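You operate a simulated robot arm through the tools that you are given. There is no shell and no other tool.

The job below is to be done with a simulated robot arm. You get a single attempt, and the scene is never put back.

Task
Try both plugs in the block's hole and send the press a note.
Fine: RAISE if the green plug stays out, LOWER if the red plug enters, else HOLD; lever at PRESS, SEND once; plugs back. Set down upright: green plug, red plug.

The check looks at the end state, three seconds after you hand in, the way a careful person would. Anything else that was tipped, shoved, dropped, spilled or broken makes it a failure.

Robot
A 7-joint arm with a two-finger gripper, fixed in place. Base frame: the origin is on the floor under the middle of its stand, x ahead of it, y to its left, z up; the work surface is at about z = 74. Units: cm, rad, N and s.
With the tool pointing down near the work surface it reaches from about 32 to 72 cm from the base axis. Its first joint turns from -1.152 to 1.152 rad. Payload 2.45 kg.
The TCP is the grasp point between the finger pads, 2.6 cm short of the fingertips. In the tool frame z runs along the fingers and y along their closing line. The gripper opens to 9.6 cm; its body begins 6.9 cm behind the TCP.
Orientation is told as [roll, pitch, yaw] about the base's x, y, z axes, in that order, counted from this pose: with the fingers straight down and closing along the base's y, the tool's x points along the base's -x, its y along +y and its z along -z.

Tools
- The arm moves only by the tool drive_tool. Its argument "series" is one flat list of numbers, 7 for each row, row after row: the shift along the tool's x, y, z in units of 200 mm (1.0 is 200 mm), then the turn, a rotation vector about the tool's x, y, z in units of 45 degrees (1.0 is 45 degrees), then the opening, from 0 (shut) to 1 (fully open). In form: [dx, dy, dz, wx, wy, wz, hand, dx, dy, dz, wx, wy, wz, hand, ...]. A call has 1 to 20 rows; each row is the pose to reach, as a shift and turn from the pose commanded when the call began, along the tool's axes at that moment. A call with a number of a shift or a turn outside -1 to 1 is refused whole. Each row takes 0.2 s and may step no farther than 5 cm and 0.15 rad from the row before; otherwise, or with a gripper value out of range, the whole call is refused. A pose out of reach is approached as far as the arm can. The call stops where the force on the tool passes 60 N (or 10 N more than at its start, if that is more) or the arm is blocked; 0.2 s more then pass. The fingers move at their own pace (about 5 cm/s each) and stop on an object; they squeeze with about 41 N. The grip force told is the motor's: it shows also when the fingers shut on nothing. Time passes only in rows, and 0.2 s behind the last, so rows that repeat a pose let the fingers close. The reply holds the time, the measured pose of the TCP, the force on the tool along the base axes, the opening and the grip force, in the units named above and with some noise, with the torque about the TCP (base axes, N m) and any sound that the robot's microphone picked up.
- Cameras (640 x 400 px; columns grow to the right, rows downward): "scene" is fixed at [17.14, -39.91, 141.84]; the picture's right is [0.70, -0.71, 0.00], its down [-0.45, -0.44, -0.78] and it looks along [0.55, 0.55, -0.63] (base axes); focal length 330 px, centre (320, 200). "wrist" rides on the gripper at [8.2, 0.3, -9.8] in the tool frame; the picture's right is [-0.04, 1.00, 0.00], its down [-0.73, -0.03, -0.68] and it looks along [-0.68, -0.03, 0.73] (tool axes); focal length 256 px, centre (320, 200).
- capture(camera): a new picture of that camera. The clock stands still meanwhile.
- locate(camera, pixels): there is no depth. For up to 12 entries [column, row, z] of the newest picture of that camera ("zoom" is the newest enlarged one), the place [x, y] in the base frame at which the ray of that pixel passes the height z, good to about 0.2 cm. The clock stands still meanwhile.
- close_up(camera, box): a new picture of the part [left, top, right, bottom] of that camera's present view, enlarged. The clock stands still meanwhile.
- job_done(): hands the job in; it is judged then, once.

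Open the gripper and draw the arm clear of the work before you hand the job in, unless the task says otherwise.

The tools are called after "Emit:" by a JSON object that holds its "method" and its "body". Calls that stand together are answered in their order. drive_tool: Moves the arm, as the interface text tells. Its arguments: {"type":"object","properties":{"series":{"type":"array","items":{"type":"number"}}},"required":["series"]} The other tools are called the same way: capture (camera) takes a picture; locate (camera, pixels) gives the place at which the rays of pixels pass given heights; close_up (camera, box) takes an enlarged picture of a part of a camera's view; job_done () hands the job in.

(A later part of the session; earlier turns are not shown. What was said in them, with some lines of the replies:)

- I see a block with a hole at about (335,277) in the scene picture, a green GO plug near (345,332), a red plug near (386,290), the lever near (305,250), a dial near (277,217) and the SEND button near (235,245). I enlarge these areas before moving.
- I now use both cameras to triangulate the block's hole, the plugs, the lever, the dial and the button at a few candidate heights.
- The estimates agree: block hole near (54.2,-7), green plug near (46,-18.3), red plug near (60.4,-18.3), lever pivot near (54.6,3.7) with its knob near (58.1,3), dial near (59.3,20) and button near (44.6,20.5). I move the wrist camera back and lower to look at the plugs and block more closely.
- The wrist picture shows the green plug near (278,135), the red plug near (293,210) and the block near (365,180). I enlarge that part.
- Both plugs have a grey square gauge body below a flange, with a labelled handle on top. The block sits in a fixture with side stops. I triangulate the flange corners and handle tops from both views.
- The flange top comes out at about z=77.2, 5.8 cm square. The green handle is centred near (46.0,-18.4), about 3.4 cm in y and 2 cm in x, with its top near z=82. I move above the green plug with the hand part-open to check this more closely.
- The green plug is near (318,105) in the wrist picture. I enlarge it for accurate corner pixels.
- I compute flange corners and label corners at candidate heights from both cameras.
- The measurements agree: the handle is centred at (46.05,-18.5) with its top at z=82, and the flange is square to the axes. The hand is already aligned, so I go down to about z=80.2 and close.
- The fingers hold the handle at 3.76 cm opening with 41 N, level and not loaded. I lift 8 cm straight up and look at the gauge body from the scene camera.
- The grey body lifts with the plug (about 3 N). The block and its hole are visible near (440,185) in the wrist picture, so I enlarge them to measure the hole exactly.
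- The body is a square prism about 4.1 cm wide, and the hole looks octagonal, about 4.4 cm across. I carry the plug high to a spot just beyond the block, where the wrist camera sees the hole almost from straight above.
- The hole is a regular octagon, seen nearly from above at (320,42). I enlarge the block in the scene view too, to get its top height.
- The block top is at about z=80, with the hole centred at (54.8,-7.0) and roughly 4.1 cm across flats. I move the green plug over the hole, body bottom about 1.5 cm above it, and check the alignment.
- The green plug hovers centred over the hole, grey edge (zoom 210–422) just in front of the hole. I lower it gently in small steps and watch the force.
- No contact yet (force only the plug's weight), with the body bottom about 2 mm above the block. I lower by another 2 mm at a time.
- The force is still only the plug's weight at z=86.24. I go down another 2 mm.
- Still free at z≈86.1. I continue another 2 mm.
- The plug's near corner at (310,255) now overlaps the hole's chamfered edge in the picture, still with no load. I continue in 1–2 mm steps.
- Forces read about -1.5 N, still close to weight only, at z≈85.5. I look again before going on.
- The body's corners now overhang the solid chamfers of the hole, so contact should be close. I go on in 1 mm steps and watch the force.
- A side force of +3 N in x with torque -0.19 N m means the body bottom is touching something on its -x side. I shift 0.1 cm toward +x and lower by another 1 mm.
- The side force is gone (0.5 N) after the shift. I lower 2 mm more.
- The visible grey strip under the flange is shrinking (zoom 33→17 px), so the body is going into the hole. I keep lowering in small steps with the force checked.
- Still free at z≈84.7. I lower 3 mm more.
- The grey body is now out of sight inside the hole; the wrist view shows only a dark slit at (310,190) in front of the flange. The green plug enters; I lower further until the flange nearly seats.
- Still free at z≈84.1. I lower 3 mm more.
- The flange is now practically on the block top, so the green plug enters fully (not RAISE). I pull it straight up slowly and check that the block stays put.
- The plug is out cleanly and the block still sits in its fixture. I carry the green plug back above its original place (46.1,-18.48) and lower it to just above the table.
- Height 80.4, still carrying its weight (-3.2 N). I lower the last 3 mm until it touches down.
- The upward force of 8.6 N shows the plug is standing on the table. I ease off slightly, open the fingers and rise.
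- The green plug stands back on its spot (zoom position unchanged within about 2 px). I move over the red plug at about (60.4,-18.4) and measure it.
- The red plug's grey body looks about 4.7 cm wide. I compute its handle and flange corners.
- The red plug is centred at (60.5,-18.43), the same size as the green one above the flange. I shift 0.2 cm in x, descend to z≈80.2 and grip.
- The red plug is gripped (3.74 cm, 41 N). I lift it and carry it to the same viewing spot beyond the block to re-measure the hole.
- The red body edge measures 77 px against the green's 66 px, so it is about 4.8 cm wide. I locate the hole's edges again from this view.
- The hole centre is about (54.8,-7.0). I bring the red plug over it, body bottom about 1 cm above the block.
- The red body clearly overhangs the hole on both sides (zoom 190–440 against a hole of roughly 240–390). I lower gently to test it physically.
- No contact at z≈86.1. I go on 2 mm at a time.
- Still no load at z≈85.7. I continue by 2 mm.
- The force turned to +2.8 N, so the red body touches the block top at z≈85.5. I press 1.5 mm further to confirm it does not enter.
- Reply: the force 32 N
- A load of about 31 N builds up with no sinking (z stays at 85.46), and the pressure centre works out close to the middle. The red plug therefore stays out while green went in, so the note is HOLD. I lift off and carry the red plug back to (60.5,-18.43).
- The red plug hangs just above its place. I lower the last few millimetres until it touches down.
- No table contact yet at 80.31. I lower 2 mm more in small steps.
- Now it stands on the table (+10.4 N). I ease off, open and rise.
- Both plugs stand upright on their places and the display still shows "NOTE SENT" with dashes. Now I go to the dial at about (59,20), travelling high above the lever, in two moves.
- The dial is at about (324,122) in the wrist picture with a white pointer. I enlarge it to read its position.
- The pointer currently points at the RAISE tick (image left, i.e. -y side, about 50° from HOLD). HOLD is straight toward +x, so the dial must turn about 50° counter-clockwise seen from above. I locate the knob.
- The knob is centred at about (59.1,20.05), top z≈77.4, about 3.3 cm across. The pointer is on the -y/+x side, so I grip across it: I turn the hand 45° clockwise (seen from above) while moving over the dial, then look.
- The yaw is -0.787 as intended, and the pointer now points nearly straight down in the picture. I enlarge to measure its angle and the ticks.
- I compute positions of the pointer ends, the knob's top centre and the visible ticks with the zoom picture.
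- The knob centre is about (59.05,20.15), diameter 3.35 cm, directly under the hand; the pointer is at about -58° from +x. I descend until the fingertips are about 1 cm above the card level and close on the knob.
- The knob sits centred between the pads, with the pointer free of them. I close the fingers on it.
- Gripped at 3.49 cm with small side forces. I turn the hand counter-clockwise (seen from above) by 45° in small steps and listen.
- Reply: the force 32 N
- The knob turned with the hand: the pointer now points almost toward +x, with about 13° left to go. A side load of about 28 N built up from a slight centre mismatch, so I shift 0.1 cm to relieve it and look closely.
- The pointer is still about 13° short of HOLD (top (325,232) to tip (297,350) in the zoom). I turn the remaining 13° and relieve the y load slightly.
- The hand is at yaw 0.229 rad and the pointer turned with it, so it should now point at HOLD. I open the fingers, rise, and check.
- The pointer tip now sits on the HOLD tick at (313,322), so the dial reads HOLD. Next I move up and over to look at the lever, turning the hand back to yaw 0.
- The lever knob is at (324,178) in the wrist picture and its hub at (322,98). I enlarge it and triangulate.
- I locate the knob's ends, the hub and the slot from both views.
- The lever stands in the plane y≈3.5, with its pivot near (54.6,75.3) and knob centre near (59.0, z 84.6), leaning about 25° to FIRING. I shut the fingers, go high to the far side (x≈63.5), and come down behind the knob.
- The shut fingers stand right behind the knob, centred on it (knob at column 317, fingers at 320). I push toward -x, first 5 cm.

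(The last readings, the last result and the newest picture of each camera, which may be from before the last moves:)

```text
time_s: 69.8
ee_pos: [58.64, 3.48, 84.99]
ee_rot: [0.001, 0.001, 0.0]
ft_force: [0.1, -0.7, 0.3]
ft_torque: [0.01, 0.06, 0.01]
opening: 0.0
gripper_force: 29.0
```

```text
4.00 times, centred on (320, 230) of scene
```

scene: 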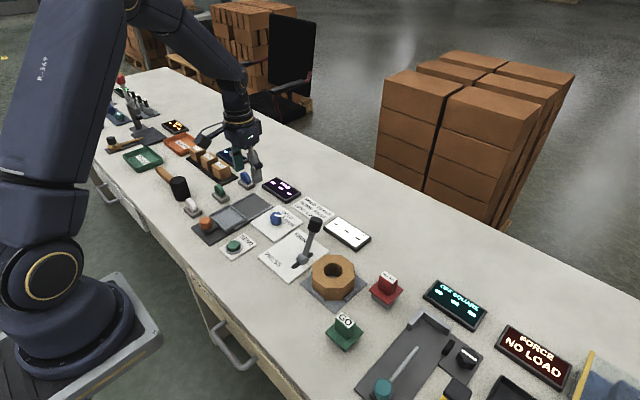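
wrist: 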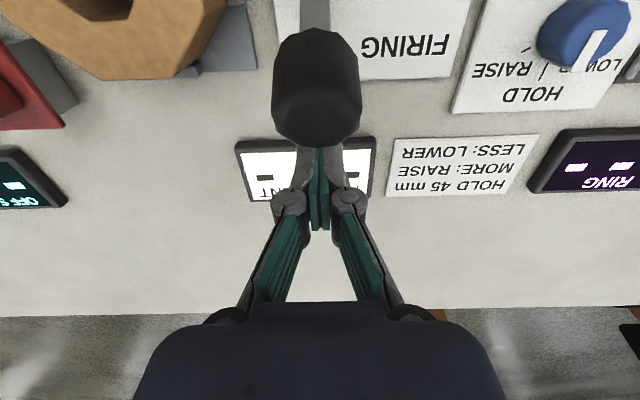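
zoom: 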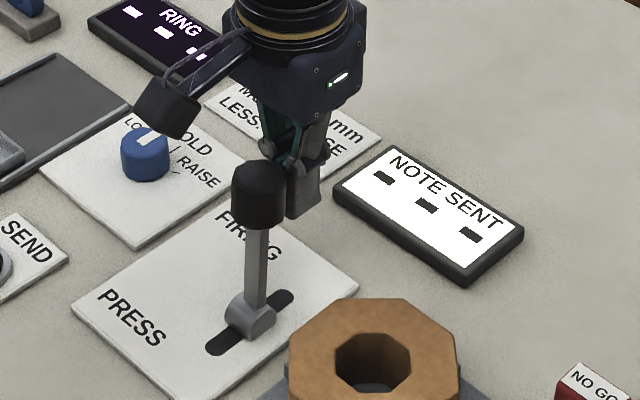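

The lever follows and is now nearly upright, with almost no force. I keep pushing toward PRESS.

Emit:
{"method": "drive_tool", "body": {"series": [0.03, 0, 0, 0, 0, 0, 0, 0.06, 0, 0, 0, 0, 0, 0, 0.09, 0, 0, 0, 0, 0, 0, 0.12, 0, 0, 0, 0, 0, 0, 0.15, 0, 0, 0, 0, 0, 0, 0.18, 0, 0, 0, 0, 0, 0, 0.2, 0, 0, 0, 0, 0, 0, 0.2, 0, 0, 0, 0, 0, 0]}}

Emit:
{"method": "close_up", "body": {"camera": "scene", "box": [270, 180, 370, 280]}}

Emit:
{"method": "capture", "body": {"camera": "wrist"}}

```text
time_s: 71.6
ee_pos: [54.62, 3.38, 85.05]
ee_rot: [-0.002, 0.002, 0.0]
ft_force: [-0.3, -0.6, 0.1]
ft_torque: [0.0, 0.01, -0.01]
opening: 0.0
gripper_force: 28.4
```

```text
4.00 times, centred on (320, 230) of scene
```

zoom: 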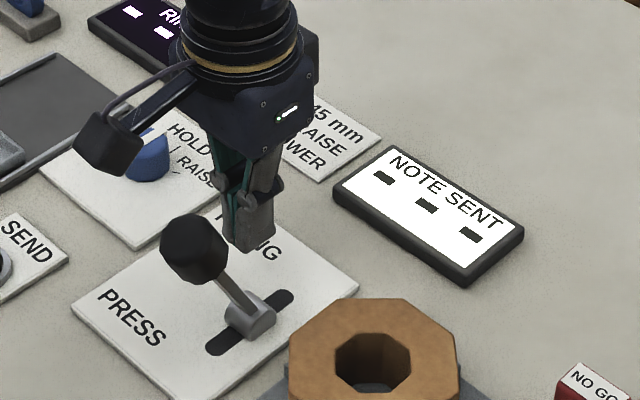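

```text
taken
```

wrist: 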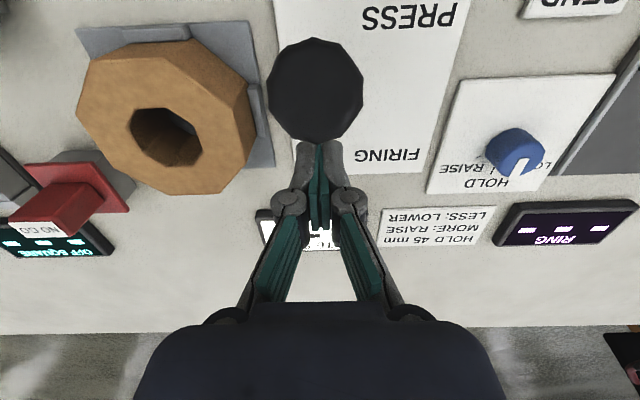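

The lever has gone over to the PRESS side and leans about as far as it did toward FIRING. I push 1 cm more to make sure it is at its end.

Emit:
{"method": "drive_tool", "body": {"series": [0.015, 0, 0, 0, 0, 0, 0, 0.03, 0, 0, 0, 0, 0, 0, 0.04, 0, 0, 0, 0, 0, 0, 0.05, 0, 0, 0, 0, 0, 0, 0.05, 0, 0, 0, 0, 0, 0]}}

Emit:
{"method": "close_up", "body": {"camera": "scene", "box": [270, 180, 370, 280]}}

```text
time_s: 72.8
ee_pos: [53.62, 3.47, 84.99]
ee_rot: [0.0, -0.002, -0.003]
ft_force: [2.3, -1.2, -0.9]
ft_torque: [-0.02, -0.01, -0.01]
opening: 0.61
gripper_force: 29.1
```

```text
4.00 times, centred on (320, 230) of scene
```

zoom: 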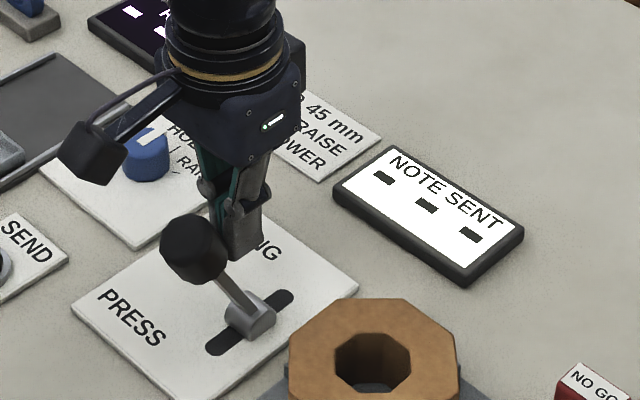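

The knob did not move further (still at zoom (195,248)) and the shaft just nudged the fingers, so the lever is at its PRESS stop. I back away in +x and rise clear.

Emit:
{"method": "drive_tool", "body": {"series": [-0.03, 0, 0, 0, 0, 0, 0, -0.08, 0, 0, 0, 0, 0, 0, -0.16, 0, 0, 0, 0, 0, 0, -0.2, 0, -0.1, 0, 0, 0, 0, -0.2, 0, -0.25, 0, 0, 0, 0, -0.2, 0, -0.4, 0, 0, 0, 0, -0.2, 0, -0.55, 0, 0, 0, 0, -0.2, 0, -0.6, 0, 0, 0, 0, -0.2, 0, -0.6, 0, 0, 0, 0]}}

Emit:
{"method": "capture", "body": {"camera": "wrist"}}

Emit:
{"method": "close_up", "body": {"camera": "scene", "box": [220, 190, 370, 290]}}

```text
time_s: 74.8
ee_pos: [57.72, 3.42, 97.15]
ee_rot: [0.0, 0.0, -0.001]
ft_force: [1.1, -0.2, -0.3]
ft_torque: [0.03, -0.01, -0.05]
opening: 0.01
gripper_force: 28.8
```

```text
taken
```

wrist: 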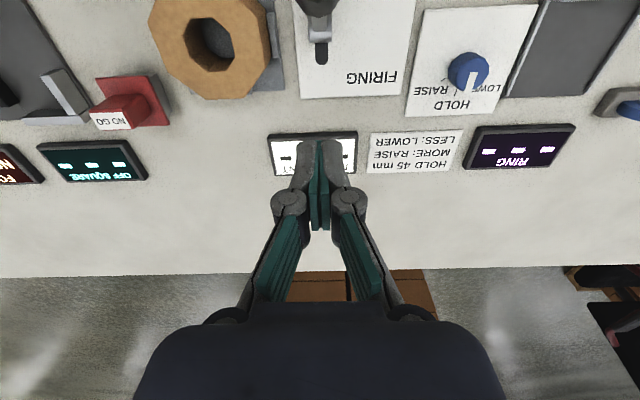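

```text
4.00 times, centred on (295, 240) of scene
```

zoom: 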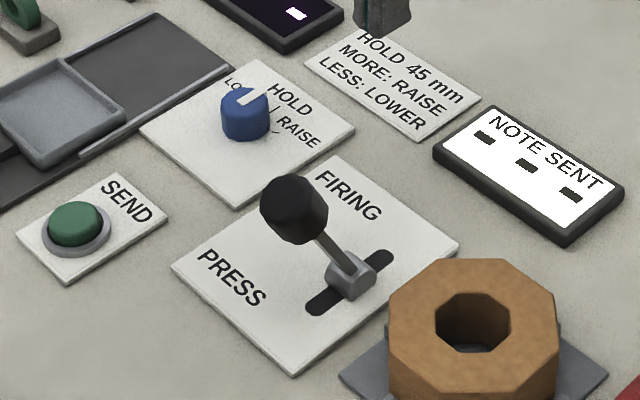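

The lever is at PRESS and the dial at HOLD. Now I move above the SEND button, at about (44.6,20.5), and measure it.

Emit:
{"method": "drive_tool", "body": {"series": [0.09, 0.12, 0, 0, 0, 0, 0, 0.19, 0.25, 0, 0, 0, 0, 0, 0.3, 0.39, 0, 0, 0, 0, 0, 0.41, 0.53, 0.05, 0, 0, 0, 0, 0.52, 0.67, 0.12, 0, 0, 0, 0, 0.61, 0.79, 0.2, 0, 0, 0, 0, 0.655, 0.85, 0.255, 0, 0, 0, 0, 0.655, 0.85, 0.255, 0, 0, 0, 0]}}

Emit:
{"method": "capture", "body": {"camera": "wrist"}}

Emit:
{"method": "close_up", "body": {"camera": "scene", "box": [200, 220, 280, 270]}}

```text
time_s: 76.6
ee_pos: [44.57, 20.39, 91.82]
ee_rot: [-0.001, 0.0, 0.001]
ft_force: [0.0, 0.5, 0.0]
ft_torque: [-0.04, 0.0, 0.01]
opening: 0.02
gripper_force: 28.5
```

```text
taken
```

wrist: 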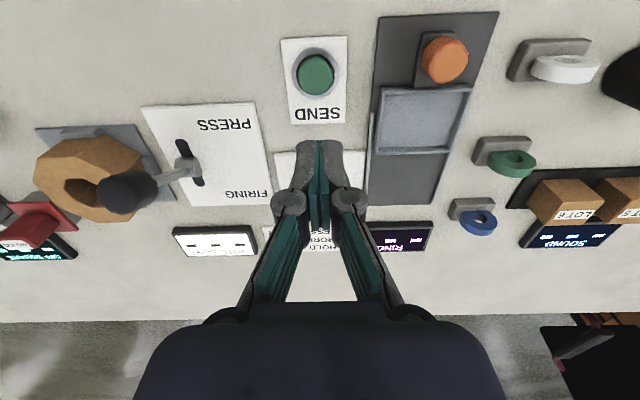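

```text
8.00 times, centred on (240, 245) of scene
```

zoom: 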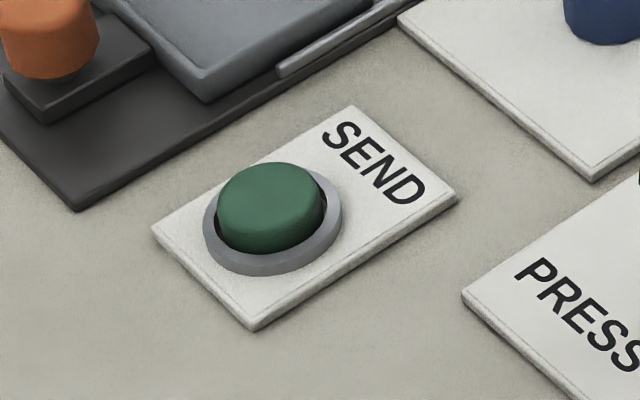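

The button cap is at (316,74) in the wrist picture and (234,245) in the scene picture. I triangulate its centre and top height.

Emit:
{"method": "locate", "body": {"camera": "wrist", "pixels": [[316, 75, 75], [316, 75, 75.6], [316, 75, 76.2], [298, 74, 75.6], [334, 73, 75.6]]}}

Emit:
{"method": "locate", "body": {"camera": "scene", "pixels": [[234, 244.7, 75], [234, 244.7, 75.6], [234, 244.7, 76.2]]}}

```text
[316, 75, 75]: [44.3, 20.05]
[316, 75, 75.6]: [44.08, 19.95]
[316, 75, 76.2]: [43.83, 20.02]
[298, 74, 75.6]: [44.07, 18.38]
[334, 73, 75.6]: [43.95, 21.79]
```

```text
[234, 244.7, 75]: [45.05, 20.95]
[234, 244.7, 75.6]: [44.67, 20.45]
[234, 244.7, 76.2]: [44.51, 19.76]
```

The button centre is about (44.25,20.05) with its cap top at z≈76. I align and come down to about 1 cm above it with the shut fingers.

Emit:
{"method": "drive_tool", "body": {"series": [0.0175, -0.0225, 0.15, 0, 0, 0, 0, 0.0175, -0.0225, 0.32, 0, 0, 0, 0, 0.0175, -0.0225, 0.47, 0, 0, 0, 0, 0.0175, -0.0225, 0.57, 0, 0, 0, 0, 0.0175, -0.0225, 0.615, 0, 0, 0, 0, 0.0175, -0.0225, 0.615, 0, 0, 0, 0]}}

Emit:
{"method": "capture", "body": {"camera": "wrist"}}

Emit:
{"method": "close_up", "body": {"camera": "scene", "box": [200, 210, 280, 270]}}

```text
time_s: 78.0
ee_pos: [44.29, 19.97, 79.64]
ee_rot: [0.0, 0.001, -0.001]
ft_force: [-0.5, -0.2, -0.1]
ft_torque: [-0.01, 0.01, 0.02]
opening: 0.01
gripper_force: 28.1
```

```text
taken
```

wrist: 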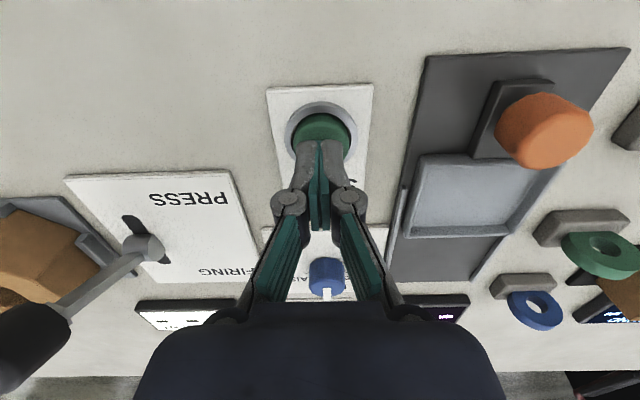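

```text
6.67 times, centred on (240, 240) of scene
```

zoom: 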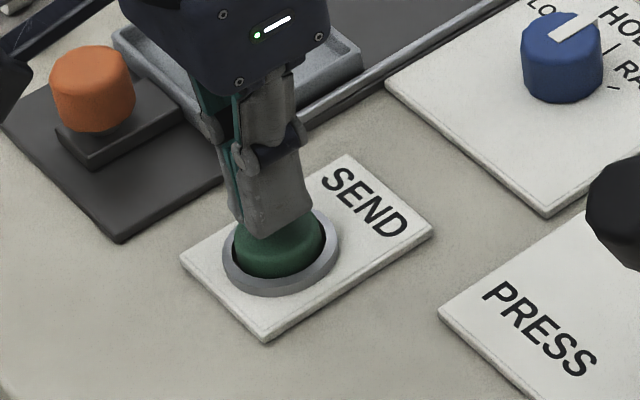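

The fingertips are right over the green cap. I press down slowly, watching force and sound.

Emit:
{"method": "drive_tool", "body": {"series": [0, 0, 0.025, 0, 0, 0, 0, 0, 0, 0.045, 0, 0, 0, 0, 0, 0, 0.06, 0, 0, 0, 0, 0, 0, 0.07, 0, 0, 0, 0, 0, 0, 0.075, 0, 0, 0, 0]}}

Emit:
{"method": "close_up", "body": {"camera": "scene", "box": [200, 190, 380, 290]}}

```text
time_s: 79.2
ee_pos: [44.32, 20.03, 78.08]
ee_rot: [-0.001, -0.001, 0.001]
ft_force: [1.8, -0.9, 9.7]
ft_torque: [-0.05, -0.01, -0.02]
opening: 0.61
gripper_force: 28.3
heard: click
```

```text
3.56 times, centred on (290, 240) of scene
```

zoom: 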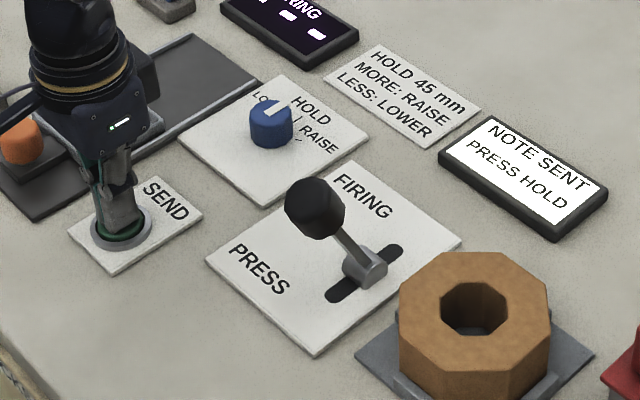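

A click was heard and the display now reads "NOTE SENT / PRESS HOLD". I lift straight up off the button, once and cleanly.

Emit:
{"method": "drive_tool", "body": {"series": [0, 0, -0.05, 0, 0, 0, 0, 0, 0, -0.15, 0, 0, 0, 0, 0, 0, -0.3, 0, 0, 0, 0, 0, 0, -0.48, 0, 0, 0, 0, 0, 0, -0.65, 0, 0, 0, 0.2, 0, 0, -0.8, 0, 0, 0, 0.5, 0, 0, -0.9, 0, 0, 0, 0.8, 0, 0, -0.9, 0, 0, 0, 1, 0, 0, -0.9, 0, 0, 0, 1]}}

Emit:
{"method": "capture", "body": {"camera": "scene"}}

Emit:
{"method": "close_up", "body": {"camera": "scene", "box": [290, 230, 450, 350]}}

Emit:
{"method": "close_up", "body": {"camera": "scene", "box": [200, 190, 380, 290]}}

```text
time_s: 81.2
ee_pos: [44.22, 20.04, 96.3]
ee_rot: [-0.001, -0.001, -0.002]
ft_force: [-0.7, 0.2, -0.3]
ft_torque: [-0.01, 0.01, -0.03]
opening: 9.54
gripper_force: 0.1
```

```text
taken
```

scene: 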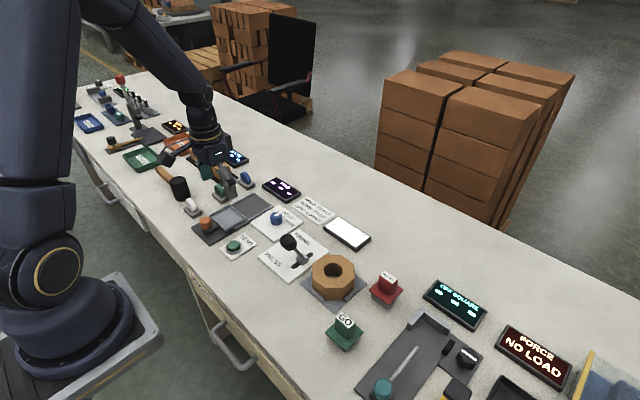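

```text
3.33 times, centred on (370, 290) of scene
```

zoom: 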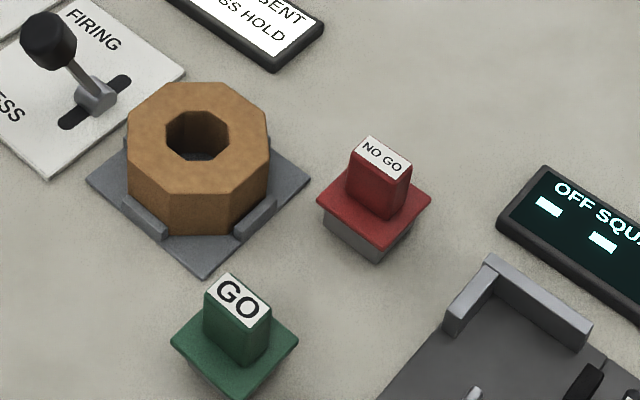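

```text
3.56 times, centred on (290, 240) of scene
```

zoom: 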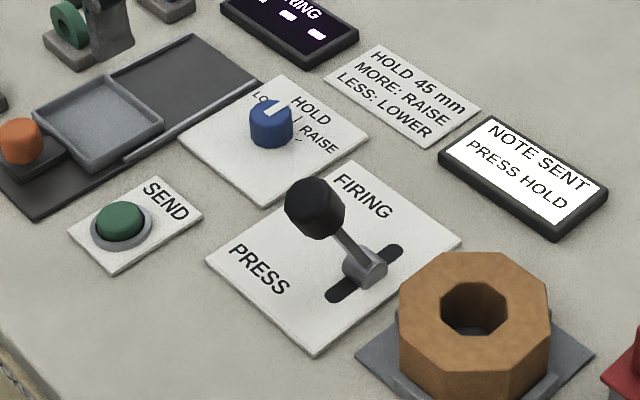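

The display shows "PRESS HOLD", the lever is at PRESS, the dial at HOLD, the button is released, and both plugs stand upright on their original places with the block in its fixture. I raise the open hand a little further to stay clear.

Emit:
{"method": "drive_tool", "body": {"series": [0, -0.1, -0.15, 0, 0, 0, 1, 0, -0.25, -0.3, 0, 0, 0, 1, 0, -0.4, -0.45, 0, 0, 0, 1, 0, -0.5, -0.55, 0, 0, 0, 1, 0, -0.5, -0.55, 0, 0, 0, 1]}}

Emit:
{"method": "capture", "body": {"camera": "wrist"}}

```text
time_s: 82.4
ee_pos: [44.21, 10.05, 107.07]
ee_rot: [0.0, 0.001, -0.001]
ft_force: [-1.0, 0.5, 0.3]
ft_torque: [-0.01, 0.0, -0.02]
opening: 9.6
gripper_force: 0.0
```

```text
taken
```

wrist: 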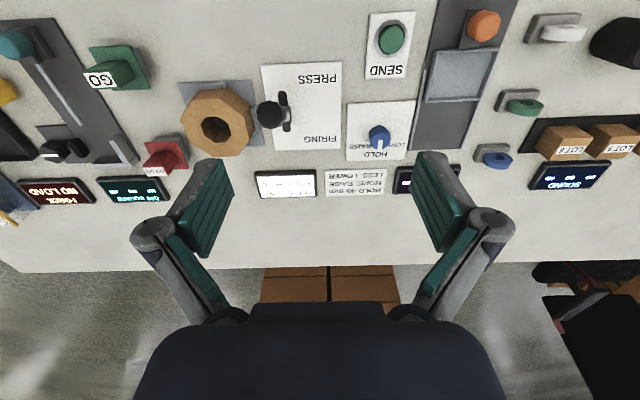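

The wrist picture shows everything in order: both plugs upright at (120,70) and (165,152), the lever toward PRESS, the dial at HOLD, the note sent, and the hand open and clear. I hand the job in.

Emit:
{"method": "job_done", "body": {}}

```text
The job is handed in.
```

I tried both plugs in the block's hole and sent the press a HOLD note. The job is handed in.

- **Green plug:** it went fully into the hole, down to its flange, with almost no resistance, so RAISE does not apply.
- **Red plug:** it stayed out. It rested on the block top and took about 31 N without sinking. I tested it at one position only, but its body measured about 4.8 cm wide against a hole of about 4.2 cm.
- **Note:** I turned the dial from RAISE to HOLD, moved the lever from FIRING to PRESS and pressed SEND once. I heard one click, and the display reads "NOTE SENT / PRESS HOLD".
- **End state:** both plugs stand upright on their original spots and the gripper is open and clear. The block moved about 1–2 mm during the tests but is still seated in its fixture.
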